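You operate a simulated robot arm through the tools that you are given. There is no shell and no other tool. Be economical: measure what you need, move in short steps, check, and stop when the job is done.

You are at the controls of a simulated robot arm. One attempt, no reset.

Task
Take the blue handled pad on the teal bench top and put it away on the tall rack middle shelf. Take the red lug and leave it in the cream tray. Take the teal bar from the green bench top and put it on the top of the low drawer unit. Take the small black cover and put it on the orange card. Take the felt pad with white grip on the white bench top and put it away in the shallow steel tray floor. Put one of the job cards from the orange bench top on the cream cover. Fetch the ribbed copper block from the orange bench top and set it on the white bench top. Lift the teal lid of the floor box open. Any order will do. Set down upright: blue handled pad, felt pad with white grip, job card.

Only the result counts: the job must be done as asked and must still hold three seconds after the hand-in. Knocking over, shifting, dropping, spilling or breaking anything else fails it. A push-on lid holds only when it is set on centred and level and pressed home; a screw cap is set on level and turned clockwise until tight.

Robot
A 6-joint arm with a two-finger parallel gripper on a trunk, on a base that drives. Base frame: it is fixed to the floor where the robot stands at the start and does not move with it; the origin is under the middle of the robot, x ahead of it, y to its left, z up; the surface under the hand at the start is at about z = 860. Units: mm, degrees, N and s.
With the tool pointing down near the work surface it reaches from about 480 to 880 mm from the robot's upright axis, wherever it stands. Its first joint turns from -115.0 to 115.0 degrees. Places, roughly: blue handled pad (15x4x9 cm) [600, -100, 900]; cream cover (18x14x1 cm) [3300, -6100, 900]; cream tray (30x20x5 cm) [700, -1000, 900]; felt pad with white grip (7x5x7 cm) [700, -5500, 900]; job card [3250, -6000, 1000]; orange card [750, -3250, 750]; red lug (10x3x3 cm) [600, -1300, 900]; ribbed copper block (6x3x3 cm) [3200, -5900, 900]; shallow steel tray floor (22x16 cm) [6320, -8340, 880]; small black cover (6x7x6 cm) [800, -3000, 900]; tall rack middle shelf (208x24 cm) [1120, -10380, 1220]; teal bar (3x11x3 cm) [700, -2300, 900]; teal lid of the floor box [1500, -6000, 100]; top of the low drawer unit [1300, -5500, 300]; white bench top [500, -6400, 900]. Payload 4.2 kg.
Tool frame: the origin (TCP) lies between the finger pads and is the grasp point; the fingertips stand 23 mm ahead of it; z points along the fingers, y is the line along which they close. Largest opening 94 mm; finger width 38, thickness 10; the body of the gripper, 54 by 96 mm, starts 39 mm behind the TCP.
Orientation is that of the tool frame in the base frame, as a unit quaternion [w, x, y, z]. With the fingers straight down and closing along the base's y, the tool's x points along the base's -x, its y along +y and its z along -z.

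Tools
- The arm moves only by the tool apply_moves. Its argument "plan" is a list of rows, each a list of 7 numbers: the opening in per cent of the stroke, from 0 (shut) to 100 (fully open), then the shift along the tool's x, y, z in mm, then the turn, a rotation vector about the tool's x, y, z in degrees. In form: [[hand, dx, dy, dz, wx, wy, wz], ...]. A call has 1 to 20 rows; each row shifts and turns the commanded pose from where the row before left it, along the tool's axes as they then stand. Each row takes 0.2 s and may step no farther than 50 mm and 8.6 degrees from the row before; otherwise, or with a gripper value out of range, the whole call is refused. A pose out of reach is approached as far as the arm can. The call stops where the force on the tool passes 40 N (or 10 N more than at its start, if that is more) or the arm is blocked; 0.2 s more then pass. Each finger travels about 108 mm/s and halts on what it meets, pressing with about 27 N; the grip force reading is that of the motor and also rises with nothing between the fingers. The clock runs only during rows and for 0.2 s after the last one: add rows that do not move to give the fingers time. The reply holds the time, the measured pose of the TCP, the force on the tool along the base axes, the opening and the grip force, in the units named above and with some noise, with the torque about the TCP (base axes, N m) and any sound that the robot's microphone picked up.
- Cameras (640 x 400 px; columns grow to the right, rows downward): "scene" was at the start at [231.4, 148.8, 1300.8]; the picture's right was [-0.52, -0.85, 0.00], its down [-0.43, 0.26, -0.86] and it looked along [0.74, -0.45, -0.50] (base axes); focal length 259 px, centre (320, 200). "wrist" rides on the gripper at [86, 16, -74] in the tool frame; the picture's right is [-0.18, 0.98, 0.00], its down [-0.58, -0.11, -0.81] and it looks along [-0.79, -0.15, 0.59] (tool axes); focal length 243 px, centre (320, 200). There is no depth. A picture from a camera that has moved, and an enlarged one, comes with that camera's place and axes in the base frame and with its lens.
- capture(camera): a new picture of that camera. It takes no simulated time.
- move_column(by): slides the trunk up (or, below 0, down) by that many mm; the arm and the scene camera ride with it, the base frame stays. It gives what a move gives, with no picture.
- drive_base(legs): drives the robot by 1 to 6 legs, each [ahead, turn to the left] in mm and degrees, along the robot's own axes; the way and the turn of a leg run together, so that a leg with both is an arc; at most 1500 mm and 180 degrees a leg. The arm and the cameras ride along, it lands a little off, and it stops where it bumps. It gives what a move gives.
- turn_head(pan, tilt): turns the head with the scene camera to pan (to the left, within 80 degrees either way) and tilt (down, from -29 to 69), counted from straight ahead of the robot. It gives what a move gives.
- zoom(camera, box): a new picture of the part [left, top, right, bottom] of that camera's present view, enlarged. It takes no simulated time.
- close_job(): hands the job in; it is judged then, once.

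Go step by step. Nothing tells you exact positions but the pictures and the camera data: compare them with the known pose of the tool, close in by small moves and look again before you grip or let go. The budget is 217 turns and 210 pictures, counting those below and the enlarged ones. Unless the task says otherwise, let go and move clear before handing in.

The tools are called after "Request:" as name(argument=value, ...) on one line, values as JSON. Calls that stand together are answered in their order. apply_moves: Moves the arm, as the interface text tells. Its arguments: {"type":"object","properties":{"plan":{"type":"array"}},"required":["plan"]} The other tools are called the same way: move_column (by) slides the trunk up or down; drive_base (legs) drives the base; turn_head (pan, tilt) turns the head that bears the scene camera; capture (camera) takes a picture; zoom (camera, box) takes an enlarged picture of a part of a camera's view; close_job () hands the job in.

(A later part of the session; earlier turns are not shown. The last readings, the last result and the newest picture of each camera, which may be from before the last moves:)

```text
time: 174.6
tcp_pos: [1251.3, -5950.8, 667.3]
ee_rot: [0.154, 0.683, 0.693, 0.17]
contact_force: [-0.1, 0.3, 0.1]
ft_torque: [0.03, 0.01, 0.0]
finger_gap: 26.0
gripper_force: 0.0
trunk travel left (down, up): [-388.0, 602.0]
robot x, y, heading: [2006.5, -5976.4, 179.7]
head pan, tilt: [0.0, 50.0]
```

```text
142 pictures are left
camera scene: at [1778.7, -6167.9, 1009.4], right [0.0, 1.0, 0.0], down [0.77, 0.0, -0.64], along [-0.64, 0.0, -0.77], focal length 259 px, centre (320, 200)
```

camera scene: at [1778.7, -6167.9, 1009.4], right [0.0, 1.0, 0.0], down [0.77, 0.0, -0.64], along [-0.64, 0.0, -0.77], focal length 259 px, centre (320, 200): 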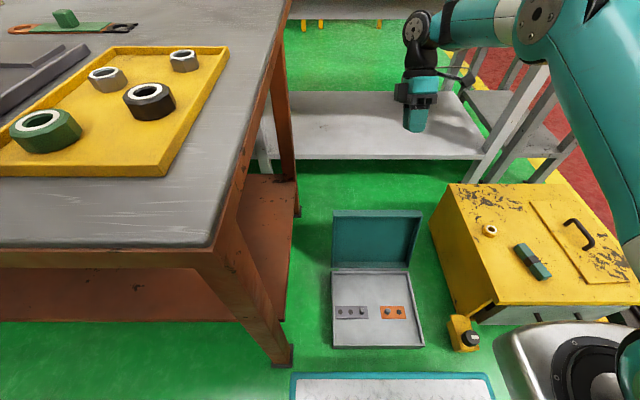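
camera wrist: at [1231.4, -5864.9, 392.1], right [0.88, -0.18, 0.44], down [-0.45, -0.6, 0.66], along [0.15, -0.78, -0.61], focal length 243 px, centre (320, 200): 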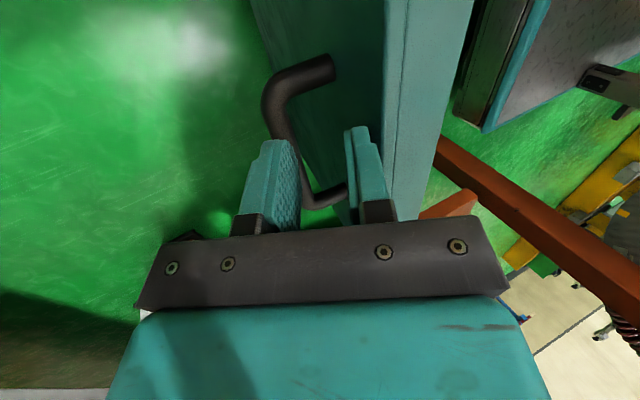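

The lid stays open. I straighten the hand, pull it back and raise it.

Request:
apply_moves(plan=[[28, 0, 10, 0, 5.3, 0, 0], [28, 0, 10, 0, 5.3, 0, 0], [28, 0, 10, 0, 5.3, 0, 0], [28, 0, 10, 0, 5.3, 0, 0], [28, 0, 10, 0, 5.3, 0, 0], [50, 0, 40, 0, 0, 0, 0], [50, 0, 40, 0, 0, 0, 0]])

Request:
move_column(by=400)

Request:
turn_head(pan=75, tilt=25)

Request:
capture(camera="scene")

```text
time: 176.2
tcp_pos: [1192.2, -5980.7, 710.9]
ee_rot: [-0.006, 0.7, 0.714, 0.008]
contact_force: [-0.2, 0.2, -0.4]
ft_torque: [0.05, 0.0, 0.0]
finger_gap: 47.0
gripper_force: 0.0
out of reach, approached as far as the arm can: row 1, 2, 3, 4, 5, 6, 7
trunk travel left (down, up): [-388.0, 602.0]
robot x, y, heading: [2003.0, -5976.0, 180.0]
head pan, tilt: [0.0, 50.0]
```

```text
time: 180.1
tcp_pos: [1192.8, -5980.5, 1110.5]
ee_rot: [-0.007, 0.7, 0.714, 0.007]
contact_force: [0.2, -0.1, -0.2]
ft_torque: [-0.01, 0.02, 0.02]
finger_gap: 47.3
gripper_force: 0.0
trunk travel left (down, up): [-788.0, 202.0]
robot x, y, heading: [2003.5, -5973.7, 179.9]
head pan, tilt: [0.0, 50.0]
```

```text
time: 181.5
tcp_pos: [1191.9, -5978.7, 1112.2]
ee_rot: [-0.006, 0.701, 0.714, 0.007]
contact_force: [-0.2, -0.4, 0.5]
ft_torque: [0.02, 0.02, -0.03]
finger_gap: 46.9
gripper_force: 0.1
trunk travel left (down, up): [-788.0, 202.0]
robot x, y, heading: [2008.6, -5978.2, 180.0]
head pan, tilt: [75.0, 25.0]
```

```text
141 pictures are left
camera scene: at [1831.7, -6256.9, 1446.9], right [-0.97, 0.26, 0.0], down [0.11, 0.41, -0.91], along [-0.24, -0.87, -0.42], focal length 259 px, centre (320, 200)
```

scene: 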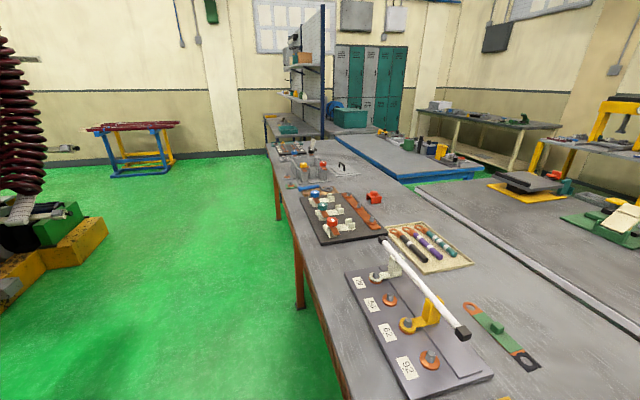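

The hand drifted outward (reach limits), so I pull it back in first and check.

Request:
apply_moves(plan=[[50, 0, 40, 0, 0, 0, 0], [50, 0, 40, 0, 0, 0, 0], [50, 0, 40, 0, 0, 0, 0], [50, 0, 40, 0, 0, 0, 0], [50, 0, 40, 0, 0, 0, 0]])

```text
time: 182.7
tcp_pos: [1205.3, -6006.9, 1147.6]
ee_rot: [-0.006, 0.7, 0.714, 0.008]
contact_force: [0.3, 0.4, -0.3]
ft_torque: [0.01, -0.01, 0.02]
finger_gap: 46.8
gripper_force: 0.1
out of reach, approached as far as the arm can: row 1, 2, 3, 4, 5
trunk travel left (down, up): [-788.0, 202.0]
robot x, y, heading: [2000.7, -5976.4, 180.0]
head pan, tilt: [75.0, 25.0]
```

Request:
turn_head(pan=-15, tilt=20)

Request:
capture(camera="scene")

Request:
apply_moves(plan=[[50, 0, 0, 0, 0, 0, 0], [50, 0, 0, 0, 0, 0, 0]])

```text
time: 184.4
tcp_pos: [1206.5, -6007.9, 1146.3]
ee_rot: [-0.005, 0.7, 0.714, 0.008]
contact_force: [-0.9, 0.1, -0.4]
ft_torque: [-0.03, 0.0, 0.02]
finger_gap: 47.1
gripper_force: 0.2
trunk travel left (down, up): [-788.0, 202.0]
robot x, y, heading: [2006.9, -5975.9, 179.9]
head pan, tilt: [-15.0, 20.0]
```

```text
140 pictures are left
camera scene: at [1765.8, -6143.8, 1455.0], right [0.26, 0.97, 0.0], down [0.33, -0.09, -0.94], along [-0.91, 0.24, -0.34], focal length 259 px, centre (320, 200)
```

scene: 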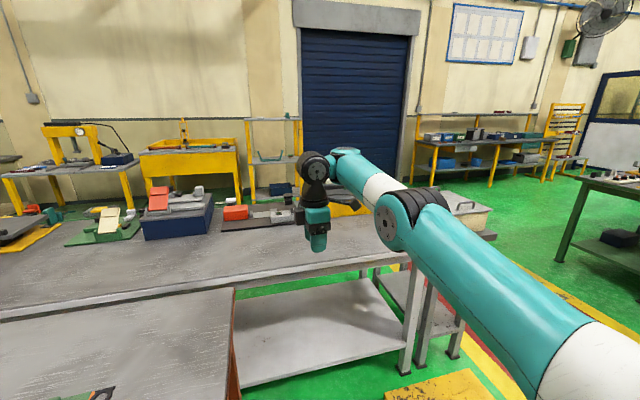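

```text
time: 185.0
tcp_pos: [1207.3, -6007.5, 1147.6]
ee_rot: [-0.006, 0.7, 0.714, 0.008]
contact_force: [-0.1, -0.1, -0.2]
ft_torque: [0.0, 0.01, -0.01]
finger_gap: 47.0
gripper_force: 0.1
trunk travel left (down, up): [-788.0, 202.0]
robot x, y, heading: [2003.3, -5972.5, 179.8]
head pan, tilt: [-15.0, 20.0]
```

The arm is stretched straight, so pulling straight inward gets stuck. I try moving the hand downward to bend the elbow.

Request:
apply_moves(plan=[[50, 0, 0, -30, 0, 0, 0], [50, 0, 0, -30, 0, 0, 0], [50, 0, 0, -30, 0, 0, 0]])

```text
time: 185.8
tcp_pos: [1206.5, -6008.9, 1236.4]
ee_rot: [-0.007, 0.699, 0.715, 0.008]
contact_force: [-1.3, 0.6, -0.9]
ft_torque: [0.0, -0.04, -0.02]
finger_gap: 47.1
gripper_force: 0.0
trunk travel left (down, up): [-788.0, 202.0]
robot x, y, heading: [2005.4, -5975.7, 179.9]
head pan, tilt: [-15.0, 20.0]
```

It follows again (upward 90 mm). Now I pull in.

Request:
apply_moves(plan=[[50, 0, 30, 0, 0, 0, 0], [50, 0, 40, 0, 0, 0, 0], [50, 0, 40, 0, 0, 0, 0], [50, 0, 40, 0, 0, 0, 0], [50, 0, 40, 0, 0, 0, 0]])

Request:
capture(camera="scene")

```text
time: 187.0
tcp_pos: [1316.2, -6031.5, 1309.0]
ee_rot: [-0.005, 0.701, 0.713, 0.01]
contact_force: [-0.5, 0.3, 0.1]
ft_torque: [0.01, -0.04, -0.01]
finger_gap: 46.9
gripper_force: 0.1
out of reach, approached as far as the arm can: row 2, 3, 4, 5
trunk travel left (down, up): [-788.0, 202.0]
robot x, y, heading: [2005.4, -5976.5, 180.1]
head pan, tilt: [-15.0, 20.0]
```

```text
139 pictures are left
camera scene: at [1765.3, -6143.7, 1454.9], right [0.26, 0.97, 0.0], down [0.33, -0.09, -0.94], along [-0.91, 0.24, -0.34], focal length 259 px, centre (320, 200)
```

scene: 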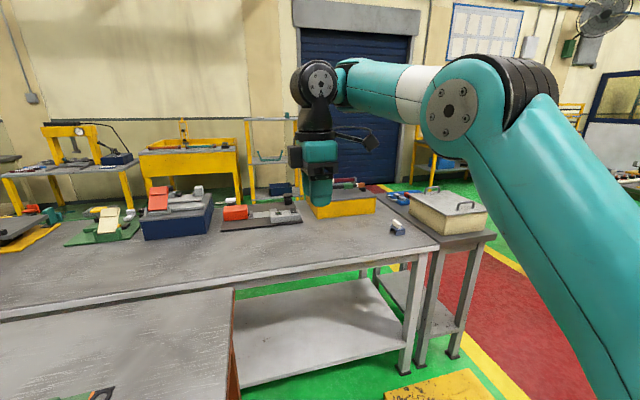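

A wrist-joint limit looks likely, as the hand is turned 90° the unusual way. I turn it back toward its neutral yaw.

Request:
apply_moves(plan=[[50, 0, 0, 0, 0, 0, 8.4], [50, 0, 0, 0, 0, 0, 8.4], [50, 0, 0, 0, 0, 0, 8.4], [50, 0, 0, 0, 0, 0, 8.4], [50, 0, 0, 0, 0, 0, 8.4], [50, 0, 0, 0, 0, 0, 8.4], [50, 0, 0, 0, 0, 0, 8.4], [50, 0, 0, 0, 0, 0, 8.4], [50, 0, 0, 0, 0, 0, 8.4], [50, 0, 0, 0, 0, 0, 8.4], [50, 0, 0, 0, 0, 0, 6]])

```text
time: 189.4
tcp_pos: [1315.4, -6030.9, 1309.5]
ee_rot: [-0.008, 1.0, 0.009, 0.002]
contact_force: [0.1, 0.4, -0.2]
ft_torque: [0.0, -0.01, 0.02]
finger_gap: 46.9
gripper_force: 0.0
trunk travel left (down, up): [-788.0, 202.0]
robot x, y, heading: [2006.2, -5973.0, 180.0]
head pan, tilt: [-15.0, 20.0]
```

Request:
apply_moves(plan=[[50, 30, 0, 10, 0, 0, 0], [50, 30, 0, 20, 0, 0, 0], [50, 30, 0, 20, 0, 0, 0]])

```text
time: 190.2
tcp_pos: [1352.0, -6050.0, 1331.5]
ee_rot: [-0.009, 1.0, 0.009, 0.002]
contact_force: [-0.4, 0.0, -0.8]
ft_torque: [-0.03, 0.0, 0.0]
finger_gap: 47.0
gripper_force: 0.0
out of reach, approached as far as the arm can: row 1, 2, 3
trunk travel left (down, up): [-788.0, 202.0]
robot x, y, heading: [2007.7, -5972.6, 179.9]
head pan, tilt: [-15.0, 20.0]
```

Request:
apply_moves(plan=[[50, 0, 0, 30, 0, 0, 0], [50, 0, 0, 30, 0, 0, 0], [50, 0, 0, 30, 0, 0, 0], [50, 0, 0, 30, 0, 0, 0]])

Request:
capture(camera="scene")

```text
time: 191.2
tcp_pos: [1296.7, -6072.6, 1272.5]
ee_rot: [-0.01, 1.0, 0.009, 0.001]
contact_force: [0.4, -1.5, 0.4]
ft_torque: [-0.02, 0.06, -0.02]
finger_gap: 46.9
gripper_force: 0.0
out of reach, approached as far as the arm can: row 1, 2, 3, 4
trunk travel left (down, up): [-788.0, 202.0]
robot x, y, heading: [2006.4, -5977.3, 180.1]
head pan, tilt: [-15.0, 20.0]
```

```text
138 pictures are left
camera scene: at [1766.2, -6143.7, 1455.1], right [0.26, 0.97, 0.0], down [0.33, -0.09, -0.94], along [-0.91, 0.24, -0.34], focal length 259 px, centre (320, 200)
```

scene: 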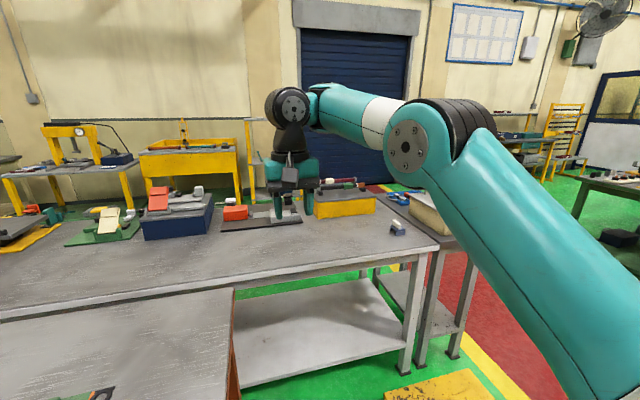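

Request:
apply_moves(plan=[[50, 0, 0, 0, 0, -6, 0], [50, 0, 0, 0, 0, -6, 0], [50, 0, 0, 0, 0, -6, 0], [50, 0, 0, 0, 0, -6, 0]])

```text
time: 192.2
tcp_pos: [1230.8, -6103.4, 1319.9]
ee_rot: [-0.008, 0.978, 0.011, -0.208]
contact_force: [0.6, 0.6, -0.6]
ft_torque: [-0.02, 0.02, 0.01]
finger_gap: 47.0
gripper_force: 0.1
out of reach, approached as far as the arm can: row 1, 2, 3, 4
trunk travel left (down, up): [-788.0, 202.0]
robot x, y, heading: [2005.8, -5971.2, 179.9]
head pan, tilt: [-15.0, 20.0]
```

Request:
apply_moves(plan=[[50, 0, 0, 0, 0, 6, 0], [50, 0, 0, 0, 0, 6, 0], [50, 0, 0, 0, 0, 6, 0], [50, 0, 0, 0, 0, 6, 0], [50, 0, 0, -40, 0, 0, 0], [50, 0, 0, -40, 0, 0, 0], [50, 0, 0, -40, 0, 0, 0]])

Request:
capture(camera="scene")

Request:
capture(camera="wrist")

```text
time: 193.8
tcp_pos: [1285.3, -6091.8, 1401.2]
ee_rot: [-0.01, 1.0, 0.009, 0.0]
contact_force: [-0.8, 0.5, -0.5]
ft_torque: [0.03, -0.03, -0.03]
finger_gap: 47.0
gripper_force: 0.2
out of reach, approached as far as the arm can: row 4, 5, 6, 7
trunk travel left (down, up): [-788.0, 202.0]
robot x, y, heading: [2007.8, -5974.5, 180.1]
head pan, tilt: [-15.0, 20.0]
```

```text
137 pictures are left
camera scene: at [1765.5, -6143.9, 1455.0], right [0.26, 0.97, 0.0], down [0.33, -0.09, -0.94], along [-0.91, 0.24, -0.34], focal length 259 px, centre (320, 200)
```

scene: 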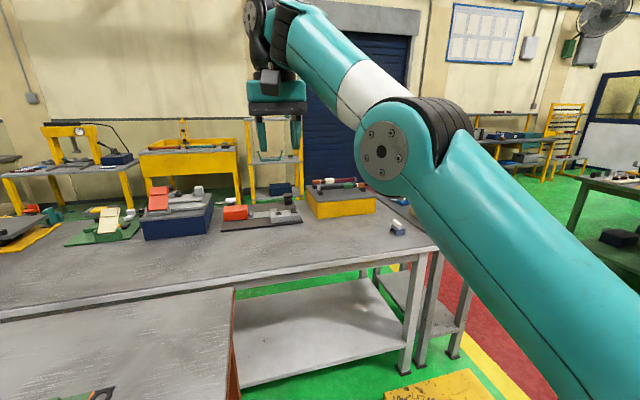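

```text
136 pictures are left
camera wrist: at [1371.6, -6107.3, 1474.8], right [-0.16, -0.99, -0.02], down [-0.58, 0.08, 0.81], along [-0.79, 0.14, -0.59], focal length 243 px, centre (320, 200)
```

wrist: 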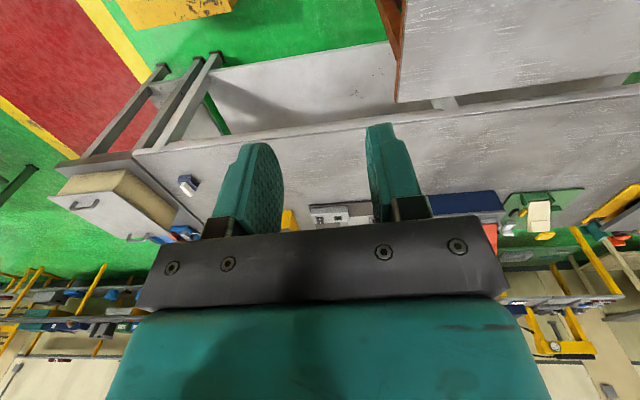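

Request:
apply_moves(plan=[[50, -10, 0, 30, 0, 0, 0], [50, -10, 0, 30, 0, 0, 0], [50, -10, 0, 30, 0, 0, 0], [50, -10, 0, 30, 0, 0, 0], [50, -10, 0, 30, 0, 0, 0], [50, -5, 0, 30, 0, 0, 0]])

```text
time: 195.2
tcp_pos: [1229.9, -6088.2, 1222.3]
ee_rot: [-0.009, 1.0, 0.011, 0.0]
contact_force: [0.2, 0.0, 0.2]
ft_torque: [0.02, 0.06, 0.01]
finger_gap: 47.0
gripper_force: 0.1
trunk travel left (down, up): [-788.0, 202.0]
robot x, y, heading: [2008.1, -5973.0, 179.8]
head pan, tilt: [-15.0, 20.0]
```

That worked exactly. I keep going down along the outer side, then try pulling in.

Request:
apply_moves(plan=[[50, 0, 0, 30, 0, 0, 0], [50, 0, 0, 30, 0, 0, 0], [50, 0, 0, 30, 0, 0, 0], [50, 10, 0, 20, 0, 0, 0], [50, 20, 0, 0, 0, 0, 0], [50, 20, 0, 0, 0, 0, 0]])

```text
time: 196.6
tcp_pos: [1229.5, -6099.2, 1117.7]
ee_rot: [-0.009, 1.0, 0.01, 0.002]
contact_force: [0.5, 0.0, -0.3]
ft_torque: [0.0, -0.02, 0.01]
finger_gap: 46.9
gripper_force: 0.1
out of reach, approached as far as the arm can: row 4, 5, 6
trunk travel left (down, up): [-788.0, 202.0]
robot x, y, heading: [2004.9, -5971.5, 179.7]
head pan, tilt: [-15.0, 20.0]
```

Request:
turn_head(pan=-60, tilt=40)

Request:
capture(camera="scene")

```text
time: 197.7
tcp_pos: [1228.8, -6099.5, 1117.9]
ee_rot: [-0.01, 1.0, 0.008, 0.001]
contact_force: [0.5, -0.2, 0.2]
ft_torque: [0.01, 0.0, -0.01]
finger_gap: 47.0
gripper_force: 0.0
trunk travel left (down, up): [-788.0, 202.0]
robot x, y, heading: [2003.7, -5971.7, 179.8]
head pan, tilt: [-60.0, 40.0]
```

```text
135 pictures are left
camera scene: at [1813.2, -6094.3, 1423.7], right [0.87, 0.5, 0.0], down [0.32, -0.56, -0.77], along [-0.38, 0.66, -0.64], focal length 259 px, centre (320, 200)
```

scene: 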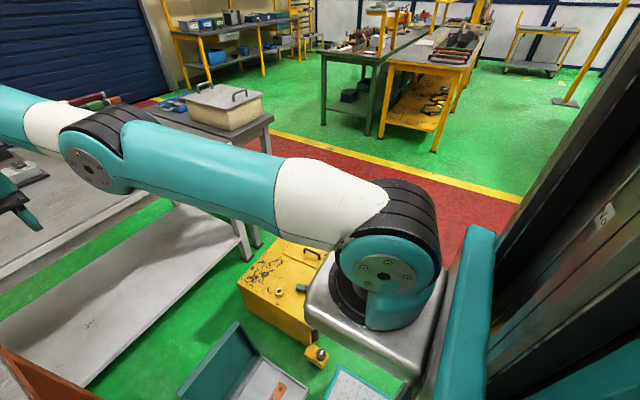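

The picture suggests the arm slipped into the elbow-down posture, with the upper arm at its lower limit. I'll stretch it straight and high, sweep down beyond reach and then come in, so that the elbow flips up.

Request:
apply_moves(plan=[[50, 10, 0, -45, 0, 0, 0], [50, 10, 0, -45, 0, 0, 0], [50, 10, 0, -45, 0, 0, 0], [50, 10, 0, -45, 0, 0, 0], [50, 10, 0, -45, 0, 0, 0], [50, 0, 0, -45, 0, 0, 0], [50, -30, 0, -20, 0, 0, 0], [50, -45, 0, 0, 0, 0, 0], [50, -45, 0, 0, 0, 0, 0], [50, -45, 0, 0, 0, 0, 0], [50, -20, 0, 45, 0, 0, 0], [50, -10, 0, 45, 0, 0, 0], [50, 0, 0, 45, 0, 0, 0], [50, 0, 0, 45, 0, 0, 0]])

Request:
capture(camera="scene")

```text
time: 200.7
tcp_pos: [1223.3, -6087.0, 1178.8]
ee_rot: [-0.009, 1.0, 0.011, 0.0]
contact_force: [-0.1, -0.1, 0.1]
ft_torque: [-0.02, 0.02, -0.01]
finger_gap: 47.3
gripper_force: 0.2
out of reach, approached as far as the arm can: row 7, 8, 9, 10
trunk travel left (down, up): [-788.0, 202.0]
robot x, y, heading: [2006.0, -5974.4, 179.9]
head pan, tilt: [-60.0, 40.0]
```

```text
134 pictures are left
camera scene: at [1813.9, -6094.3, 1423.8], right [0.87, 0.5, 0.0], down [0.32, -0.56, -0.77], along [-0.38, 0.66, -0.64], focal length 259 px, centre (320, 200)
```

scene: 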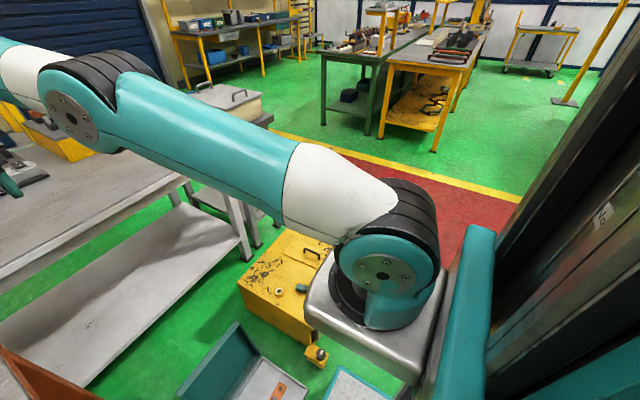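

Request:
apply_moves(plan=[[50, 20, 0, 10, 0, 0, 0], [50, 20, 0, 10, 0, 0, 0], [50, 20, 0, 10, 0, 0, 0], [50, 20, 0, 10, 0, 0, 0]])

Request:
capture(camera="scene")

```text
time: 201.7
tcp_pos: [1245.4, -6108.8, 1160.6]
ee_rot: [-0.01, 1.0, 0.009, 0.001]
contact_force: [0.5, 0.9, 0.1]
ft_torque: [-0.01, -0.01, 0.0]
finger_gap: 46.9
gripper_force: 0.0
out of reach, approached as far as the arm can: row 2, 3, 4
trunk travel left (down, up): [-788.0, 202.0]
robot x, y, heading: [2006.6, -5974.9, 179.8]
head pan, tilt: [-60.0, 40.0]
```

```text
133 pictures are left
camera scene: at [1813.3, -6094.2, 1423.6], right [0.87, 0.5, 0.0], down [0.32, -0.56, -0.77], along [-0.38, 0.66, -0.64], focal length 259 px, centre (320, 200)
```

scene: 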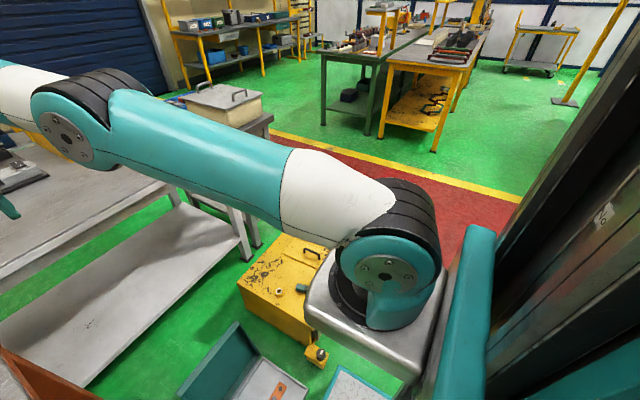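

Still elbow-down. I'll sweep down along the outermost arc, always asking slightly beyond reach, to force the elbow through straight.

Request:
apply_moves(plan=[[50, 10, 0, -45, 0, 0, 0], [50, 10, 0, -45, 0, 0, 0], [50, 10, 0, -45, 0, 0, 0], [50, 10, 0, -45, 0, 0, 0], [50, 0, 0, -45, 0, 0, 0], [50, 0, 0, -45, 0, 0, 0], [50, -30, 0, -20, 0, 0, 0], [50, -45, 0, -10, 0, 0, 0], [50, -37.6, 0, 26.6, 0, 0, 0], [50, -35.6, 0, 29.3, 0, 0, 0], [50, -33.5, 0, 31.7, 0, 0, 0], [50, -31.2, 0, 34, 0, 0, 0], [50, -28.7, 0, 36, 0, 0, 0], [50, -26.2, 0, 38, 0, 0, 0], [50, -23.4, 0, 39.7, 0, 0, 0], [50, -20.6, 0, 41.3, 0, 0, 0], [50, -17.6, 0, 42.6, 0, 0, 0]])

Request:
capture(camera="scene")

```text
time: 205.3
tcp_pos: [1152.3, -6071.4, 1081.2]
ee_rot: [-0.009, 1.0, 0.009, 0.0]
contact_force: [0.4, -0.5, 0.2]
ft_torque: [0.0, 0.01, 0.03]
finger_gap: 46.8
gripper_force: 0.1
out of reach, approached as far as the arm can: row 6, 7, 8, 9, 10, 11, 12, 13, 14, 15, 16, 17
trunk travel left (down, up): [-788.0, 202.0]
robot x, y, heading: [2004.4, -5972.9, 180.0]
head pan, tilt: [-60.0, 40.0]
```

```text
132 pictures are left
camera scene: at [1813.8, -6094.1, 1423.8], right [0.87, 0.5, 0.0], down [0.32, -0.56, -0.77], along [-0.38, 0.66, -0.64], focal length 259 px, centre (320, 200)
```

scene: 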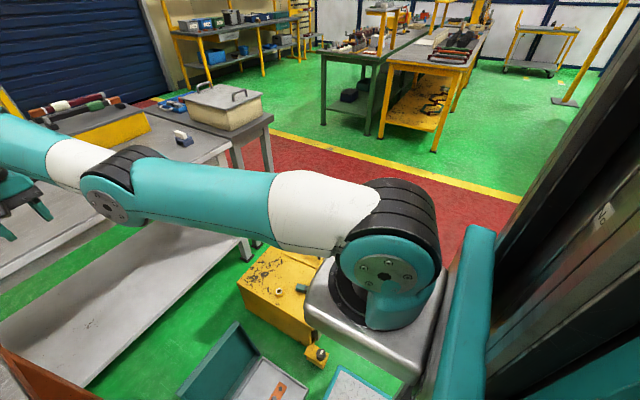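

The arm is straight now. I try moving down and in from here.

Request:
apply_moves(plan=[[50, 0, 0, 30, 0, 0, 0], [50, 0, 0, 40, 0, 0, 0], [50, 10, 0, 30, 0, 0, 0], [50, 20, 0, 20, 0, 0, 0], [50, 20, 0, 0, 0, 0, 0]])

Request:
capture(camera="scene")

```text
time: 206.5
tcp_pos: [1167.5, -6081.3, 993.1]
ee_rot: [-0.018, 1.0, 0.01, 0.005]
contact_force: [-0.4, 0.9, -0.4]
ft_torque: [-0.01, -0.05, -0.01]
finger_gap: 46.9
gripper_force: 0.0
out of reach, approached as far as the arm can: row 2, 4, 5
trunk travel left (down, up): [-788.0, 202.0]
robot x, y, heading: [2003.4, -5973.8, 179.7]
head pan, tilt: [-60.0, 40.0]
```

```text
131 pictures are left
camera scene: at [1813.1, -6094.1, 1423.6], right [0.87, 0.5, 0.0], down [0.32, -0.56, -0.77], along [-0.38, 0.66, -0.64], focal length 259 px, centre (320, 200)
```

scene: 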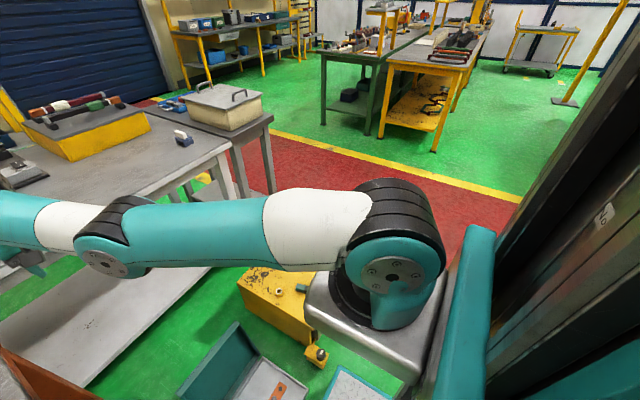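

Request:
apply_moves(plan=[[50, -15, 0, -45, 0, 0, 0], [50, -15, 0, -45, 0, 0, 0], [50, -1.6, 0, -45.7, 0, 0, 0], [50, 1.6, 0, -45.7, 0, 0, 0], [50, 4.7, 0, -45.5, 0, 0, 0], [50, 7.9, 0, -45, 0, 0, 0], [50, 11, 0, -44.4, 0, 0, 0], [50, 14, 0, -43.5, 0, 0, 0], [50, 17, 0, -42.4, 0, 0, 0], [50, 20, 0, -41.1, 0, 0, 0], [50, 22.8, 0, -39.6, 0, 0, 0], [50, 25.5, 0, -38, 0, 0, 0], [50, 28, 0, -36, 0, 0, 0], [50, 34.9, 0, -28.5, 0, 0, 0]])

Request:
capture(camera="scene")

```text
time: 209.5
tcp_pos: [1384.2, -6073.1, 1483.3]
ee_rot: [-0.01, 1.0, 0.009, 0.001]
contact_force: [-0.4, -0.4, -1.0]
ft_torque: [0.01, -0.04, -0.01]
finger_gap: 47.0
gripper_force: 0.0
out of reach, approached as far as the arm can: row 2, 3, 4, 5, 6, 7, 8, 9, 10, 11, 12, 13, 14
trunk travel left (down, up): [-788.0, 202.0]
robot x, y, heading: [2009.2, -5972.6, 179.9]
head pan, tilt: [-60.0, 40.0]
```

```text
130 pictures are left
camera scene: at [1812.6, -6094.4, 1423.5], right [0.87, 0.5, 0.0], down [0.32, -0.56, -0.77], along [-0.38, 0.66, -0.64], focal length 259 px, centre (320, 200)
```

scene: 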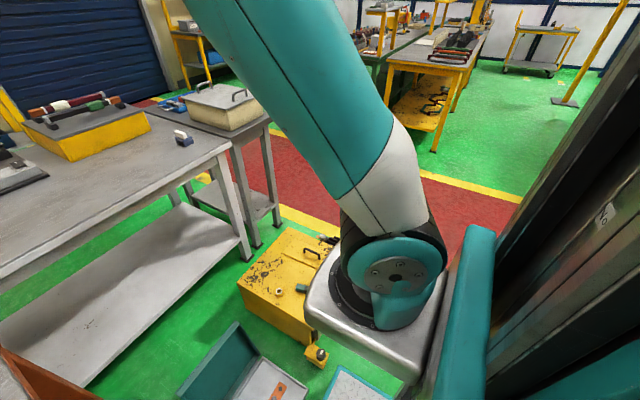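

The arm stands high and straight. Now I sweep down along the arc just inside the reach limit.

Request:
apply_moves(plan=[[50, -32.5, 0, 31.5, 0, 0, 0], [50, -30.4, 0, 33.5, 0, 0, 0], [50, -27.5, 0, 35.5, 0, 0, 0], [50, -24, 0, 38, 0, 0, 0]])

Request:
capture(camera="scene")

```text
time: 210.5
tcp_pos: [1270.7, -6072.8, 1344.0]
ee_rot: [-0.01, 1.0, 0.01, 0.001]
contact_force: [0.7, 0.1, 0.6]
ft_torque: [-0.03, 0.01, 0.0]
finger_gap: 47.0
gripper_force: 0.0
trunk travel left (down, up): [-788.0, 202.0]
robot x, y, heading: [2008.0, -5972.6, 179.7]
head pan, tilt: [-60.0, 40.0]
```

```text
129 pictures are left
camera scene: at [1813.8, -6094.3, 1423.7], right [0.87, 0.5, 0.0], down [0.32, -0.56, -0.77], along [-0.38, 0.66, -0.64], focal length 259 px, centre (320, 200)
```

scene: 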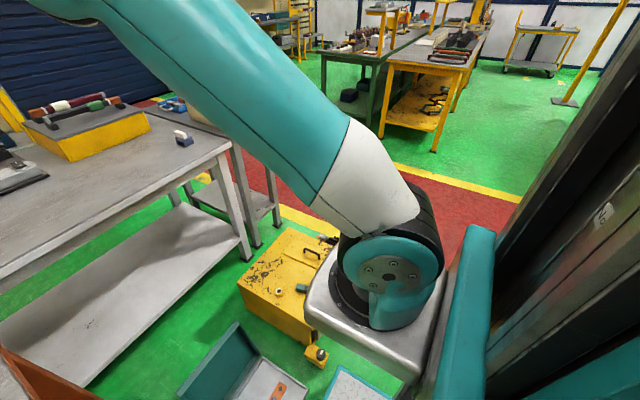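

The upper arm now stands steeper than the line to the wrist, so the elbow seems to be up. I test by moving in and down.

Request:
apply_moves(plan=[[50, 20, 0, 30, 0, 0, 0], [50, 30, 0, 30, 0, 0, 0], [50, 30, -20, 30, 0, 0, 0], [50, 20, -30, 0, 0, 0, 0]])

```text
time: 211.5
tcp_pos: [1320.1, -6046.2, 1307.7]
ee_rot: [-0.011, 1.0, 0.01, 0.003]
contact_force: [-0.6, -0.5, -0.2]
ft_torque: [0.04, 0.01, 0.01]
finger_gap: 47.0
gripper_force: 0.0
out of reach, approached as far as the arm can: row 2, 3, 4
trunk travel left (down, up): [-788.0, 202.0]
robot x, y, heading: [2002.9, -5976.2, 180.0]
head pan, tilt: [-60.0, 40.0]
```

Request:
capture(camera="scene")

Request:
turn_head(pan=-30, tilt=5)

Request:
capture(camera="scene")

```text
128 pictures are left
camera scene: at [1813.2, -6094.7, 1423.5], right [0.87, 0.5, 0.0], down [0.32, -0.56, -0.77], along [-0.38, 0.66, -0.64], focal length 259 px, centre (320, 200)
```

scene: 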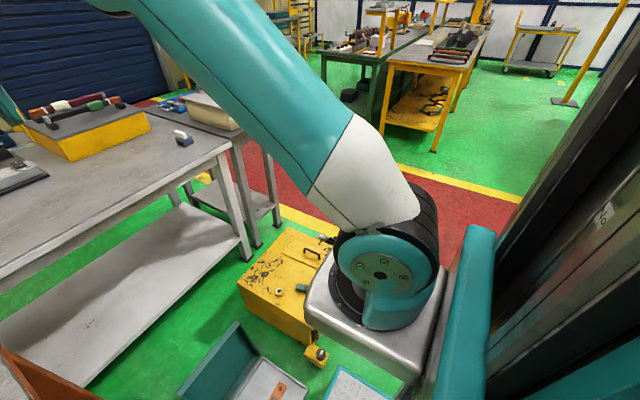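

```text
time: 212.5
tcp_pos: [1320.4, -6045.6, 1307.4]
ee_rot: [-0.012, 1.0, 0.01, 0.002]
contact_force: [0.4, 0.7, 0.0]
ft_torque: [0.02, -0.01, 0.0]
finger_gap: 46.9
gripper_force: 0.0
trunk travel left (down, up): [-788.0, 202.0]
robot x, y, heading: [2004.0, -5973.8, 180.0]
head pan, tilt: [-30.0, 5.0]
```

```text
127 pictures are left
camera scene: at [1776.3, -6121.9, 1479.3], right [0.5, 0.87, 0.0], down [0.08, -0.04, -1.0], along [-0.86, 0.5, -0.09], focal length 259 px, centre (320, 200)
```

scene: 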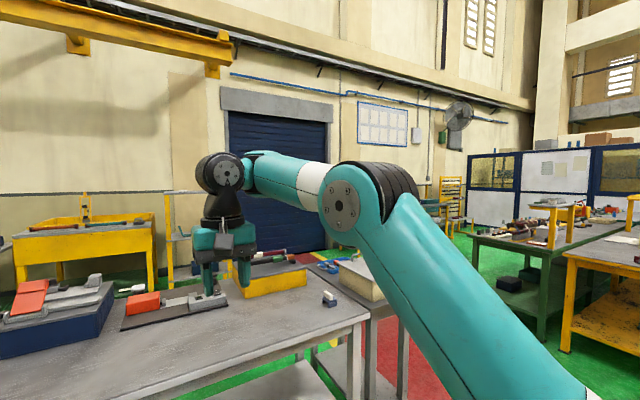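

The elbow is up in this picture, so the block must be a wrist joint limit: the wrist seems to have flipped when the arm was overstretched. I'll flip it back by rolling the hand sideways to the left and over, pivoting about the wrist.

Request:
apply_moves(plan=[[50, -25, 0, -18, 0, 0, 0], [50, -25, 0, -18, 0, 0, 0], [50, 0, 27, -2, -8.5, 0, 0], [50, 0, 27, -2, -8.5, 0, 0], [50, 0, 27, -2, -8.5, 0, 0], [50, 0, 27, -2, -8.5, 0, 0], [50, 0, 27, -2, -8.5, 0, 0], [50, 0, 27, -2, -8.5, 0, 0], [50, 0, 27, -2, -8.5, 0, 0], [50, 0, 27, -2, -8.5, 0, 0]])

Request:
capture(camera="scene")

```text
time: 213.7
tcp_pos: [1264.0, -6108.1, 1356.6]
ee_rot: [0.158, 0.987, 0.008, -0.009]
contact_force: [-11.9, -12.9, -20.3]
ft_torque: [0.61, 1.05, -1.0]
finger_gap: 46.8
gripper_force: 0.0
out of reach, approached as far as the arm can: row 3
trunk travel left (down, up): [-788.0, 202.0]
robot x, y, heading: [2008.6, -5973.3, 180.0]
head pan, tilt: [-30.0, 5.0]
stopped in row 5: the force on the tool passed its limit at 157 N (the readings are from after the stop); the commanded pose is now the measured one
```

```text
126 pictures are left
camera scene: at [1776.7, -6121.8, 1479.5], right [0.5, 0.87, 0.0], down [0.08, -0.04, -1.0], along [-0.86, 0.5, -0.09], focal length 259 px, centre (320, 200)
```

scene: 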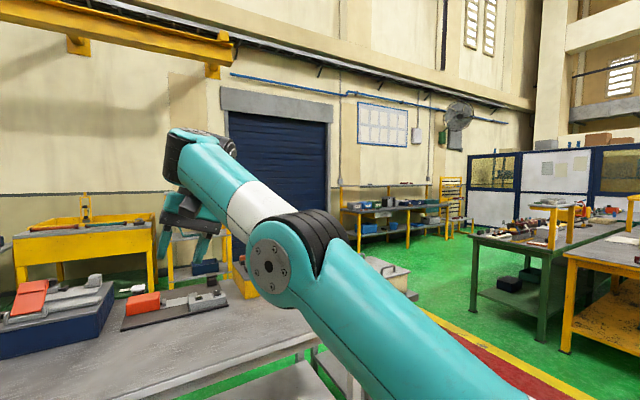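

The arm jumped to another posture. I level the hand and test whether it pulls in from here.

Request:
apply_moves(plan=[[50, 0, 0, 0, 4, 0, 0], [50, 0, 0, 0, 5, 0, 0], [50, 0, 0, 0, 5, 0, 0], [50, 0, 0, 0, 4, 0, 0], [50, 15, 0, 10, 0, 0, 0], [50, 15, 0, 10, 0, 0, 0], [50, 15, 0, 10, 0, 0, 0]])

Request:
capture(camera="scene")

```text
time: 215.3
tcp_pos: [1309.3, -6107.7, 1325.1]
ee_rot: [0.003, 1.0, 0.008, -0.008]
contact_force: [0.8, -0.1, -0.5]
ft_torque: [0.0, 0.04, 0.0]
finger_gap: 47.0
gripper_force: 0.0
trunk travel left (down, up): [-788.0, 202.0]
robot x, y, heading: [2004.4, -5971.8, 180.1]
head pan, tilt: [-30.0, 5.0]
```

```text
125 pictures are left
camera scene: at [1776.5, -6122.1, 1479.4], right [0.5, 0.87, 0.0], down [0.08, -0.04, -1.0], along [-0.86, 0.5, -0.09], focal length 259 px, centre (320, 200)
```

scene: 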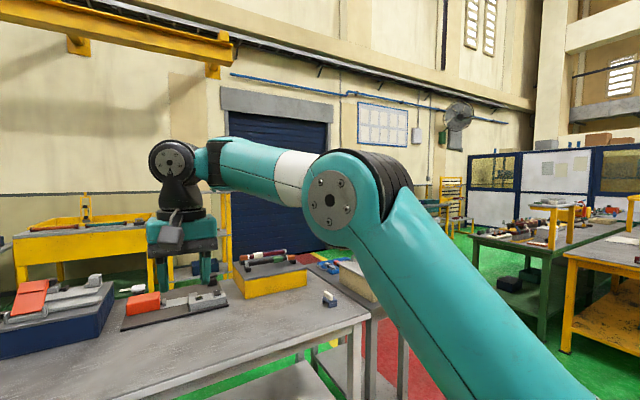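

Now it follows. I continue pulling in and down.

Request:
apply_moves(plan=[[50, 20, -20, 20, 0, 0, 0], [50, 20, -20, 20, 0, 0, 0], [50, 20, -20, 20, 0, 0, 0], [50, 10, -20, 20, 0, 0, 0]])

```text
time: 216.3
tcp_pos: [1320.0, -6056.9, 1310.5]
ee_rot: [0.002, 1.0, 0.008, -0.007]
contact_force: [0.2, -0.4, -0.3]
ft_torque: [0.0, -0.02, 0.02]
finger_gap: 47.3
gripper_force: 0.2
out of reach, approached as far as the arm can: row 2, 3, 4
trunk travel left (down, up): [-788.0, 202.0]
robot x, y, heading: [2005.5, -5971.4, 179.7]
head pan, tilt: [-30.0, 5.0]
```

I now understand it: the wrist's second axis points inward and the wrist-1 joint sits at ±180°. I roll the hand by 180° about the radial axis, to be followed by pitching it over outward. First part of the roll:

Request:
apply_moves(plan=[[50, -5, 0, -25, 0, 0, 0], [50, -5, 0, -25, 0, 0, 0], [50, 0, 13, -1, -4.2, 0, 0], [50, 0, 13, -1, -4.2, 0, 0], [50, 0, 13, -1, -4.2, 0, 0], [50, 0, 13, -1, -4.2, 0, 0], [50, 0, 13, -1, -4.2, 0, 0], [50, 0, 13, -1, -4.2, 0, 0]])

```text
time: 218.1
tcp_pos: [1303.8, -6118.0, 1380.7]
ee_rot: [0.201, 0.979, 0.009, -0.013]
contact_force: [-5.3, -10.9, -15.3]
ft_torque: [0.43, 1.16, -0.93]
finger_gap: 47.1
gripper_force: 0.0
out of reach, approached as far as the arm can: row 3
trunk travel left (down, up): [-788.0, 202.0]
robot x, y, heading: [2006.5, -5973.1, 179.8]
head pan, tilt: [-30.0, 5.0]
stopped in row 8: the force on the tool passed its limit at 98 N (the readings are from after the stop); the commanded pose is now the measured one
```

Request:
capture(camera="scene")

Request:
capture(camera="wrist")

```text
124 pictures are left
camera scene: at [1776.4, -6121.9, 1479.4], right [0.5, 0.87, 0.0], down [0.08, -0.04, -1.0], along [-0.86, 0.5, -0.09], focal length 259 px, centre (320, 200)
```

scene: 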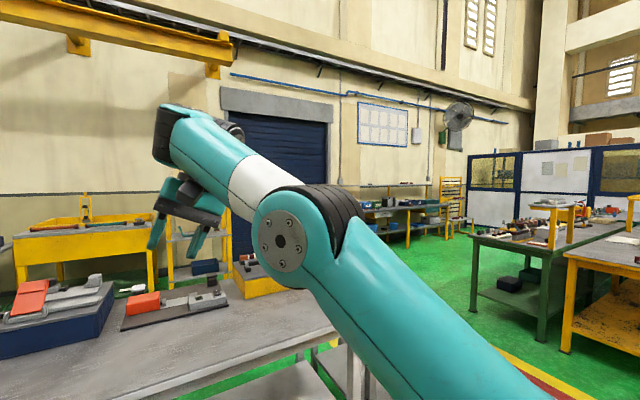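

```text
123 pictures are left
camera wrist: at [1392.4, -6101.4, 1451.1], right [-0.16, -0.91, 0.39], down [-0.57, 0.41, 0.71], along [-0.81, -0.11, -0.58], focal length 243 px, centre (320, 200)
```

wrist: 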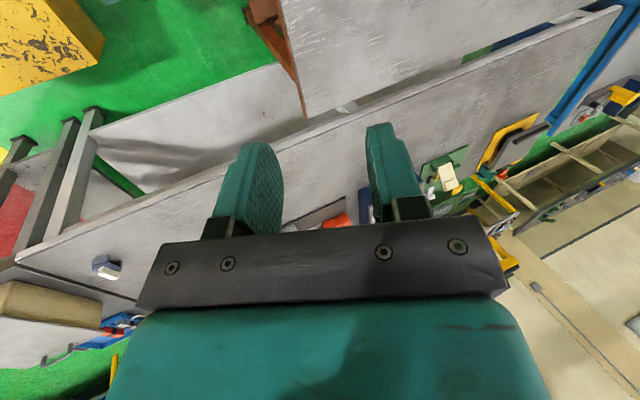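

Request:
apply_moves(plan=[[50, 0, 13, -1, -4.2, 0, 0], [50, 0, 13, -1, -4.2, 0, 0], [50, 0, 13, -1, -4.2, 0, 0], [50, 0, 13, -1, -4.2, 0, 0], [50, 0, 13, -1, -4.2, 0, 0], [50, 0, 13, -1, -4.2, 0, 0]])

Request:
capture(camera="scene")

```text
time: 218.3
tcp_pos: [1302.4, -6119.7, 1379.7]
ee_rot: [0.203, 0.979, 0.009, -0.016]
contact_force: [-4.2, -8.8, -12.4]
ft_torque: [0.33, 0.94, -0.71]
finger_gap: 47.2
gripper_force: 0.1
trunk travel left (down, up): [-788.0, 202.0]
robot x, y, heading: [2007.8, -5974.0, 180.1]
head pan, tilt: [-30.0, 5.0]
stopped in row 1: the force on the tool passed its limit at 71 N (the readings are from after the stop); the commanded pose is now the measured one
```

```text
122 pictures are left
camera scene: at [1776.4, -6121.9, 1479.4], right [0.5, 0.87, 0.0], down [0.08, -0.04, -1.0], along [-0.86, 0.5, -0.09], focal length 259 px, centre (320, 200)
```

scene: 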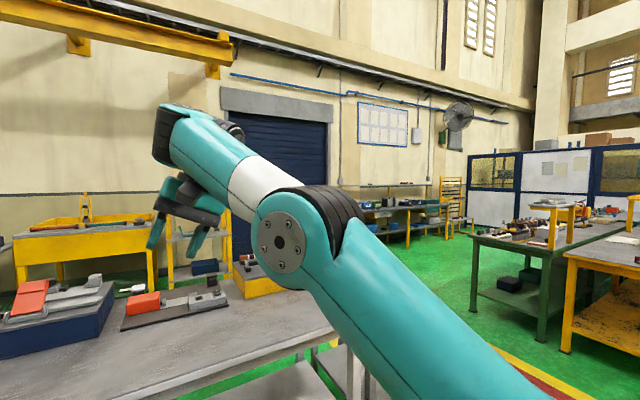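

A steady force shows the gripper touching the forearm, so left is the wrong way. I roll to the right instead.

Request:
apply_moves(plan=[[50, 0, -13, 1, 4.2, 0, 0], [50, 0, -13, 1, 4.2, 0, 0], [50, 0, -13, 1, 4.2, 0, 0], [50, 0, -13, 1, 4.2, 0, 0], [50, 0, -13, 1, 4.2, 0, 0], [50, 0, -13, 1, 4.2, 0, 0], [50, 0, -13, -1, 4.2, 0, 0], [50, 0, -13, -1, 4.2, 0, 0], [50, 0, -13, -1, 4.2, 0, 0], [50, 0, -13, -1, 4.2, 0, 0], [50, 0, -13, -1, 4.2, 0, 0], [50, 0, -13, -1, 4.2, 0, 0]])

Request:
capture(camera="scene")

```text
time: 220.9
tcp_pos: [1300.0, -5988.2, 1364.3]
ee_rot: [-0.194, 0.981, 0.006, -0.01]
contact_force: [0.4, -0.5, 0.1]
ft_torque: [-0.01, 0.02, -0.03]
finger_gap: 47.0
gripper_force: 0.0
out of reach, approached as far as the arm can: row 6, 7, 12
trunk travel left (down, up): [-788.0, 202.0]
robot x, y, heading: [2002.4, -5974.7, 180.0]
head pan, tilt: [-30.0, 5.0]
```

```text
121 pictures are left
camera scene: at [1776.2, -6122.1, 1479.4], right [0.5, 0.87, 0.0], down [0.08, -0.04, -1.0], along [-0.86, 0.5, -0.09], focal length 259 px, centre (320, 200)
```

scene: 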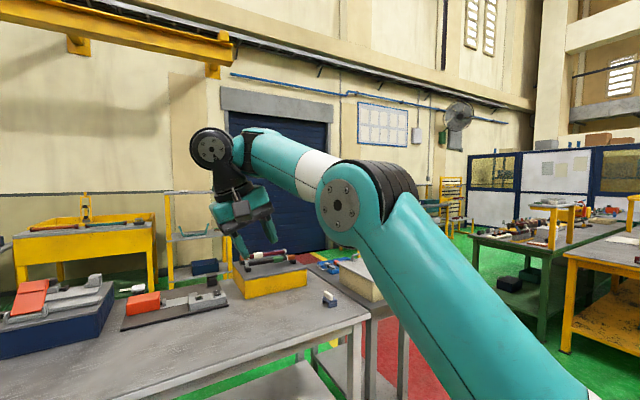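

Request:
apply_moves(plan=[[50, 0, -13, -1, 4.2, 0, 0], [50, 0, -13, -1, 4.2, 0, 0], [50, 0, -13, -1, 4.2, 0, 0], [50, 0, -13, -1, 4.2, 0, 0], [50, 0, -13, -1, 4.2, 0, 0], [50, 0, -13, -1, 4.2, 0, 0], [50, 0, -13, -1, 4.2, 0, 0], [50, 0, -13, -1, 4.2, 0, 0]])

Request:
capture(camera="scene")

```text
time: 222.7
tcp_pos: [1346.4, -5914.8, 1351.3]
ee_rot: [-0.22, 0.975, -0.002, 0.016]
contact_force: [-0.4, -1.1, 1.4]
ft_torque: [0.03, -0.02, 0.04]
finger_gap: 47.1
gripper_force: 0.0
out of reach, approached as far as the arm can: row 1, 2, 3, 4, 5, 6, 7, 8
trunk travel left (down, up): [-788.0, 202.0]
robot x, y, heading: [2005.1, -5974.3, 179.9]
head pan, tilt: [-30.0, 5.0]
```

```text
120 pictures are left
camera scene: at [1776.2, -6122.0, 1479.4], right [0.5, 0.87, 0.0], down [0.08, -0.04, -1.0], along [-0.86, 0.5, -0.09], focal length 259 px, centre (320, 200)
```

scene: 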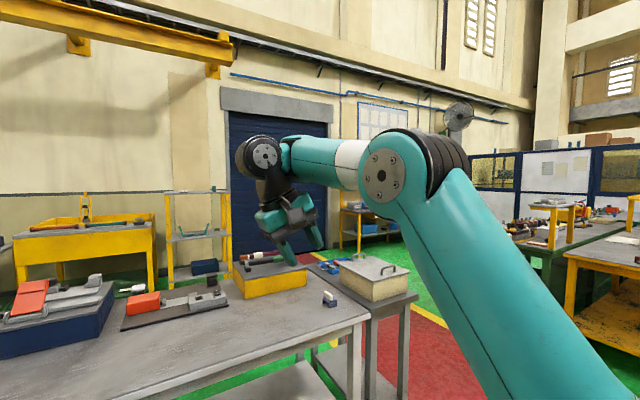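

The right roll hits a joint limit at 25°. The wrist camera side faces the forearm, so I'll level, then yaw by 180° so that the camera faces outward, and retry the left roll.

Request:
apply_moves(plan=[[50, 0, 13, 1, -4.2, 0, 0], [50, 0, 13, 1, -4.2, 0, 0], [50, 0, 13, 1, -4.2, 0, 0], [50, 0, 13, 1, -4.2, 0, 0], [50, 0, 13, 1, -4.2, 0, 0], [50, 0, 13, 1, -4.2, 0, 0], [50, 0, 0, 0, 0, 0, -8.5], [50, 0, 0, 0, 0, 0, -8.5], [50, 0, 0, 0, 0, 0, -8.5], [50, 0, 0, 0, 0, 0, -8.5], [50, 0, 0, 0, 0, 0, -8.5], [50, 0, 0, 0, 0, 0, -8.5], [50, 0, 0, 0, 0, 0, -8.5], [50, 0, 0, 0, 0, 0, -8.5], [50, 0, 0, 0, 0, 0, -8.5], [50, 0, 0, 0, 0, 0, -8.5], [50, 0, 0, 0, 0, 0, -8.5]])

Request:
apply_moves(plan=[[50, 0, 0, 0, 0, 0, -8.5], [50, 0, 0, 0, 0, 0, -8.5], [50, 0, 0, 0, 0, 0, -8.5], [50, 0, 0, 0, 0, 0, -8.5], [50, 0, 0, 0, 0, 0, -8.5], [50, 0, 0, 0, 0, 0, -8.5], [50, 0, 0, 0, 0, 0, -8.5], [50, 0, 0, 0, 0, 0, -8.5], [50, 0, 0, 0, 0, 0, -8.5], [50, 0, 0, 0, 0, 0, -8.5]])

Request:
capture(camera="scene")

```text
time: 226.3
tcp_pos: [1341.8, -5989.9, 1331.3]
ee_rot: [0.009, 0.688, 0.725, 0.011]
contact_force: [-0.5, -0.4, 0.5]
ft_torque: [0.01, 0.02, -0.01]
finger_gap: 46.9
gripper_force: 0.1
out of reach, approached as far as the arm can: row 4
trunk travel left (down, up): [-788.0, 202.0]
robot x, y, heading: [2010.2, -5973.2, 180.0]
head pan, tilt: [-30.0, 5.0]
```

```text
time: 228.5
tcp_pos: [1342.4, -5990.9, 1332.1]
ee_rot: [0.014, 0.017, 1.0, 0.002]
contact_force: [0.9, -0.6, -0.3]
ft_torque: [0.01, 0.0, -0.02]
finger_gap: 47.0
gripper_force: 0.0
trunk travel left (down, up): [-788.0, 202.0]
robot x, y, heading: [2006.1, -5975.4, 179.8]
head pan, tilt: [-30.0, 5.0]
```

```text
119 pictures are left
camera scene: at [1776.3, -6121.9, 1479.4], right [0.5, 0.87, 0.0], down [0.08, -0.04, -1.0], along [-0.86, 0.5, -0.09], focal length 259 px, centre (320, 200)
```

scene: 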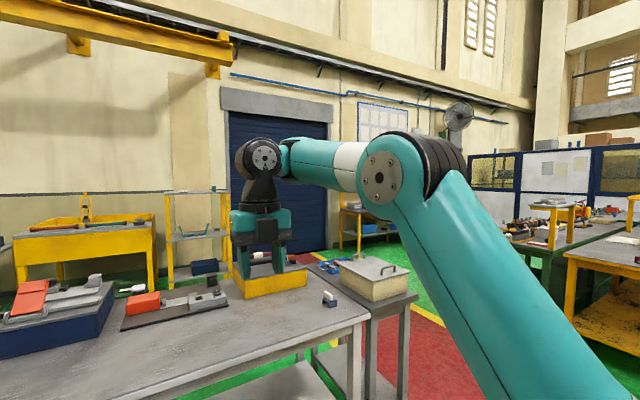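

Yaw done, camera now outward. I raise a bit and roll left.

Request:
apply_moves(plan=[[50, 0, 0, -20, 0, 0, 0], [50, 0, 0, -20, 0, 0, 0], [50, 0, -13, -1, 4.2, 0, 0], [50, 0, -13, -1, 4.2, 0, 0], [50, 0, -13, -1, 4.2, 0, 0], [50, 0, -13, -1, 4.2, 0, 0], [50, 0, -13, -1, 4.2, 0, 0], [50, 0, -13, -1, 4.2, 0, 0], [50, 0, -13, -1, 4.2, 0, 0], [50, 0, -13, -1, 4.2, 0, 0], [50, 0, -13, -1, 4.2, 0, 0], [50, 0, -13, -1, 4.2, 0, 0]])

Request:
capture(camera="scene")

```text
time: 231.1
tcp_pos: [1357.9, -6057.8, 1376.7]
ee_rot: [0.004, 0.023, 0.947, -0.321]
contact_force: [0.6, -0.2, -0.5]
ft_torque: [-0.04, 0.02, 0.02]
finger_gap: 47.3
gripper_force: 0.0
out of reach, approached as far as the arm can: row 2, 3, 4, 5, 7, 10, 12
trunk travel left (down, up): [-788.0, 202.0]
robot x, y, heading: [2006.3, -5970.5, 180.0]
head pan, tilt: [-30.0, 5.0]
```

```text
118 pictures are left
camera scene: at [1776.3, -6121.9, 1479.4], right [0.5, 0.87, 0.0], down [0.08, -0.04, -1.0], along [-0.86, 0.5, -0.09], focal length 259 px, centre (320, 200)
```

scene: 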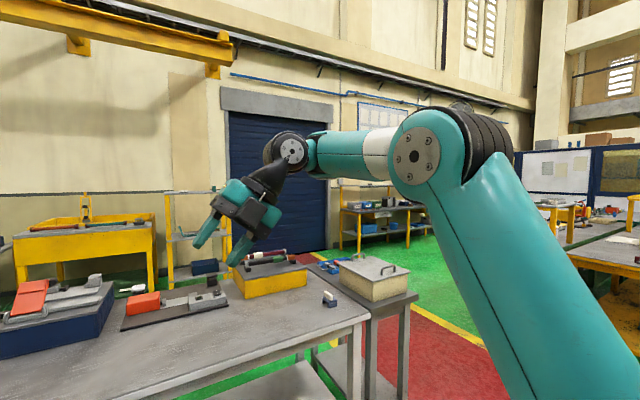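

Rolling left works now (37° so far). I continue.

Request:
apply_moves(plan=[[50, 0, -13, -1, 4.2, 0, 0], [50, 0, -13, -1, 4.2, 0, 0], [50, 0, -13, -1, 4.2, 0, 0], [50, 0, -13, -1, 4.2, 0, 0], [50, 0, -13, -1, 4.2, 0, 0], [50, 0, -13, -1, 4.2, 0, 0], [50, 0, -13, -1, 4.2, 0, 0], [50, 0, -13, -1, 4.2, 0, 0], [50, 0, -13, -1, 4.2, 0, 0], [50, 0, -13, -1, 4.2, 0, 0], [50, 0, -13, -1, 4.2, 0, 0], [50, 0, -13, -1, 4.2, 0, 0]])

Request:
capture(camera="scene")

```text
time: 233.7
tcp_pos: [1363.4, -6152.4, 1495.4]
ee_rot: [-0.005, 0.024, 0.72, -0.694]
contact_force: [0.8, -0.7, 0.6]
ft_torque: [-0.04, 0.04, 0.01]
finger_gap: 47.0
gripper_force: 0.0
out of reach, approached as far as the arm can: row 2, 4, 6, 7, 8, 9, 10, 11, 12
trunk travel left (down, up): [-788.0, 202.0]
robot x, y, heading: [2006.2, -5976.5, 180.2]
head pan, tilt: [-30.0, 5.0]
```

```text
117 pictures are left
camera scene: at [1776.3, -6121.9, 1479.4], right [0.5, 0.87, 0.0], down [0.08, -0.04, -1.0], along [-0.86, 0.5, -0.09], focal length 259 px, centre (320, 200)
```

scene: 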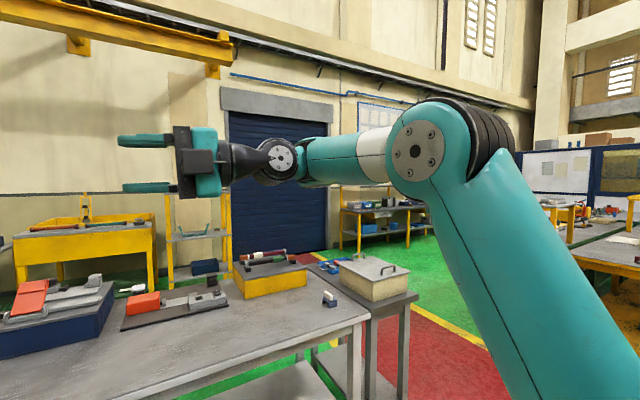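

The hand points left, at the wrist singularity. I now swing it horizontally to point outward, which forces the correct wrist branch.

Request:
apply_moves(plan=[[50, 13, 0, -1, 0, 4.2, 0], [50, 13, 0, -1, 0, 4.2, 0], [50, 13, 0, -1, 0, 4.2, 0], [50, 13, 0, -1, 0, 4.2, 0], [50, 13, 0, -1, 0, 4.2, 0], [50, 13, 0, -1, 0, 4.2, 0], [50, 13, 0, -1, 0, 4.2, 0], [50, 13, 0, -1, 0, 4.2, 0], [50, 13, 0, -1, 0, 4.2, 0], [50, 13, 0, -1, 0, 4.2, 0], [50, 13, 0, -1, 0, 4.2, 0], [50, 13, 0, -1, 0, 4.2, 0]])

Request:
capture(camera="scene")

```text
time: 236.3
tcp_pos: [1230.8, -6077.8, 1494.7]
ee_rot: [-0.311, 0.316, 0.65, -0.618]
contact_force: [-0.7, -0.8, 0.6]
ft_torque: [-0.02, 0.03, 0.0]
finger_gap: 47.2
gripper_force: 0.0
trunk travel left (down, up): [-788.0, 202.0]
robot x, y, heading: [2001.6, -5972.8, 179.8]
head pan, tilt: [-30.0, 5.0]
```

```text
116 pictures are left
camera scene: at [1776.3, -6121.9, 1479.4], right [0.5, 0.87, 0.0], down [0.08, -0.04, -1.0], along [-0.86, 0.5, -0.09], focal length 259 px, centre (320, 200)
```

scene: 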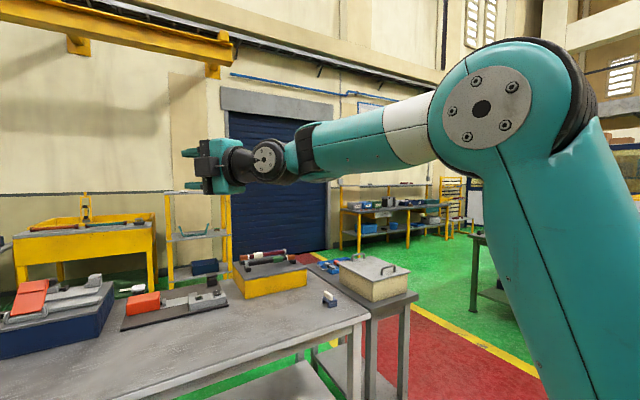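

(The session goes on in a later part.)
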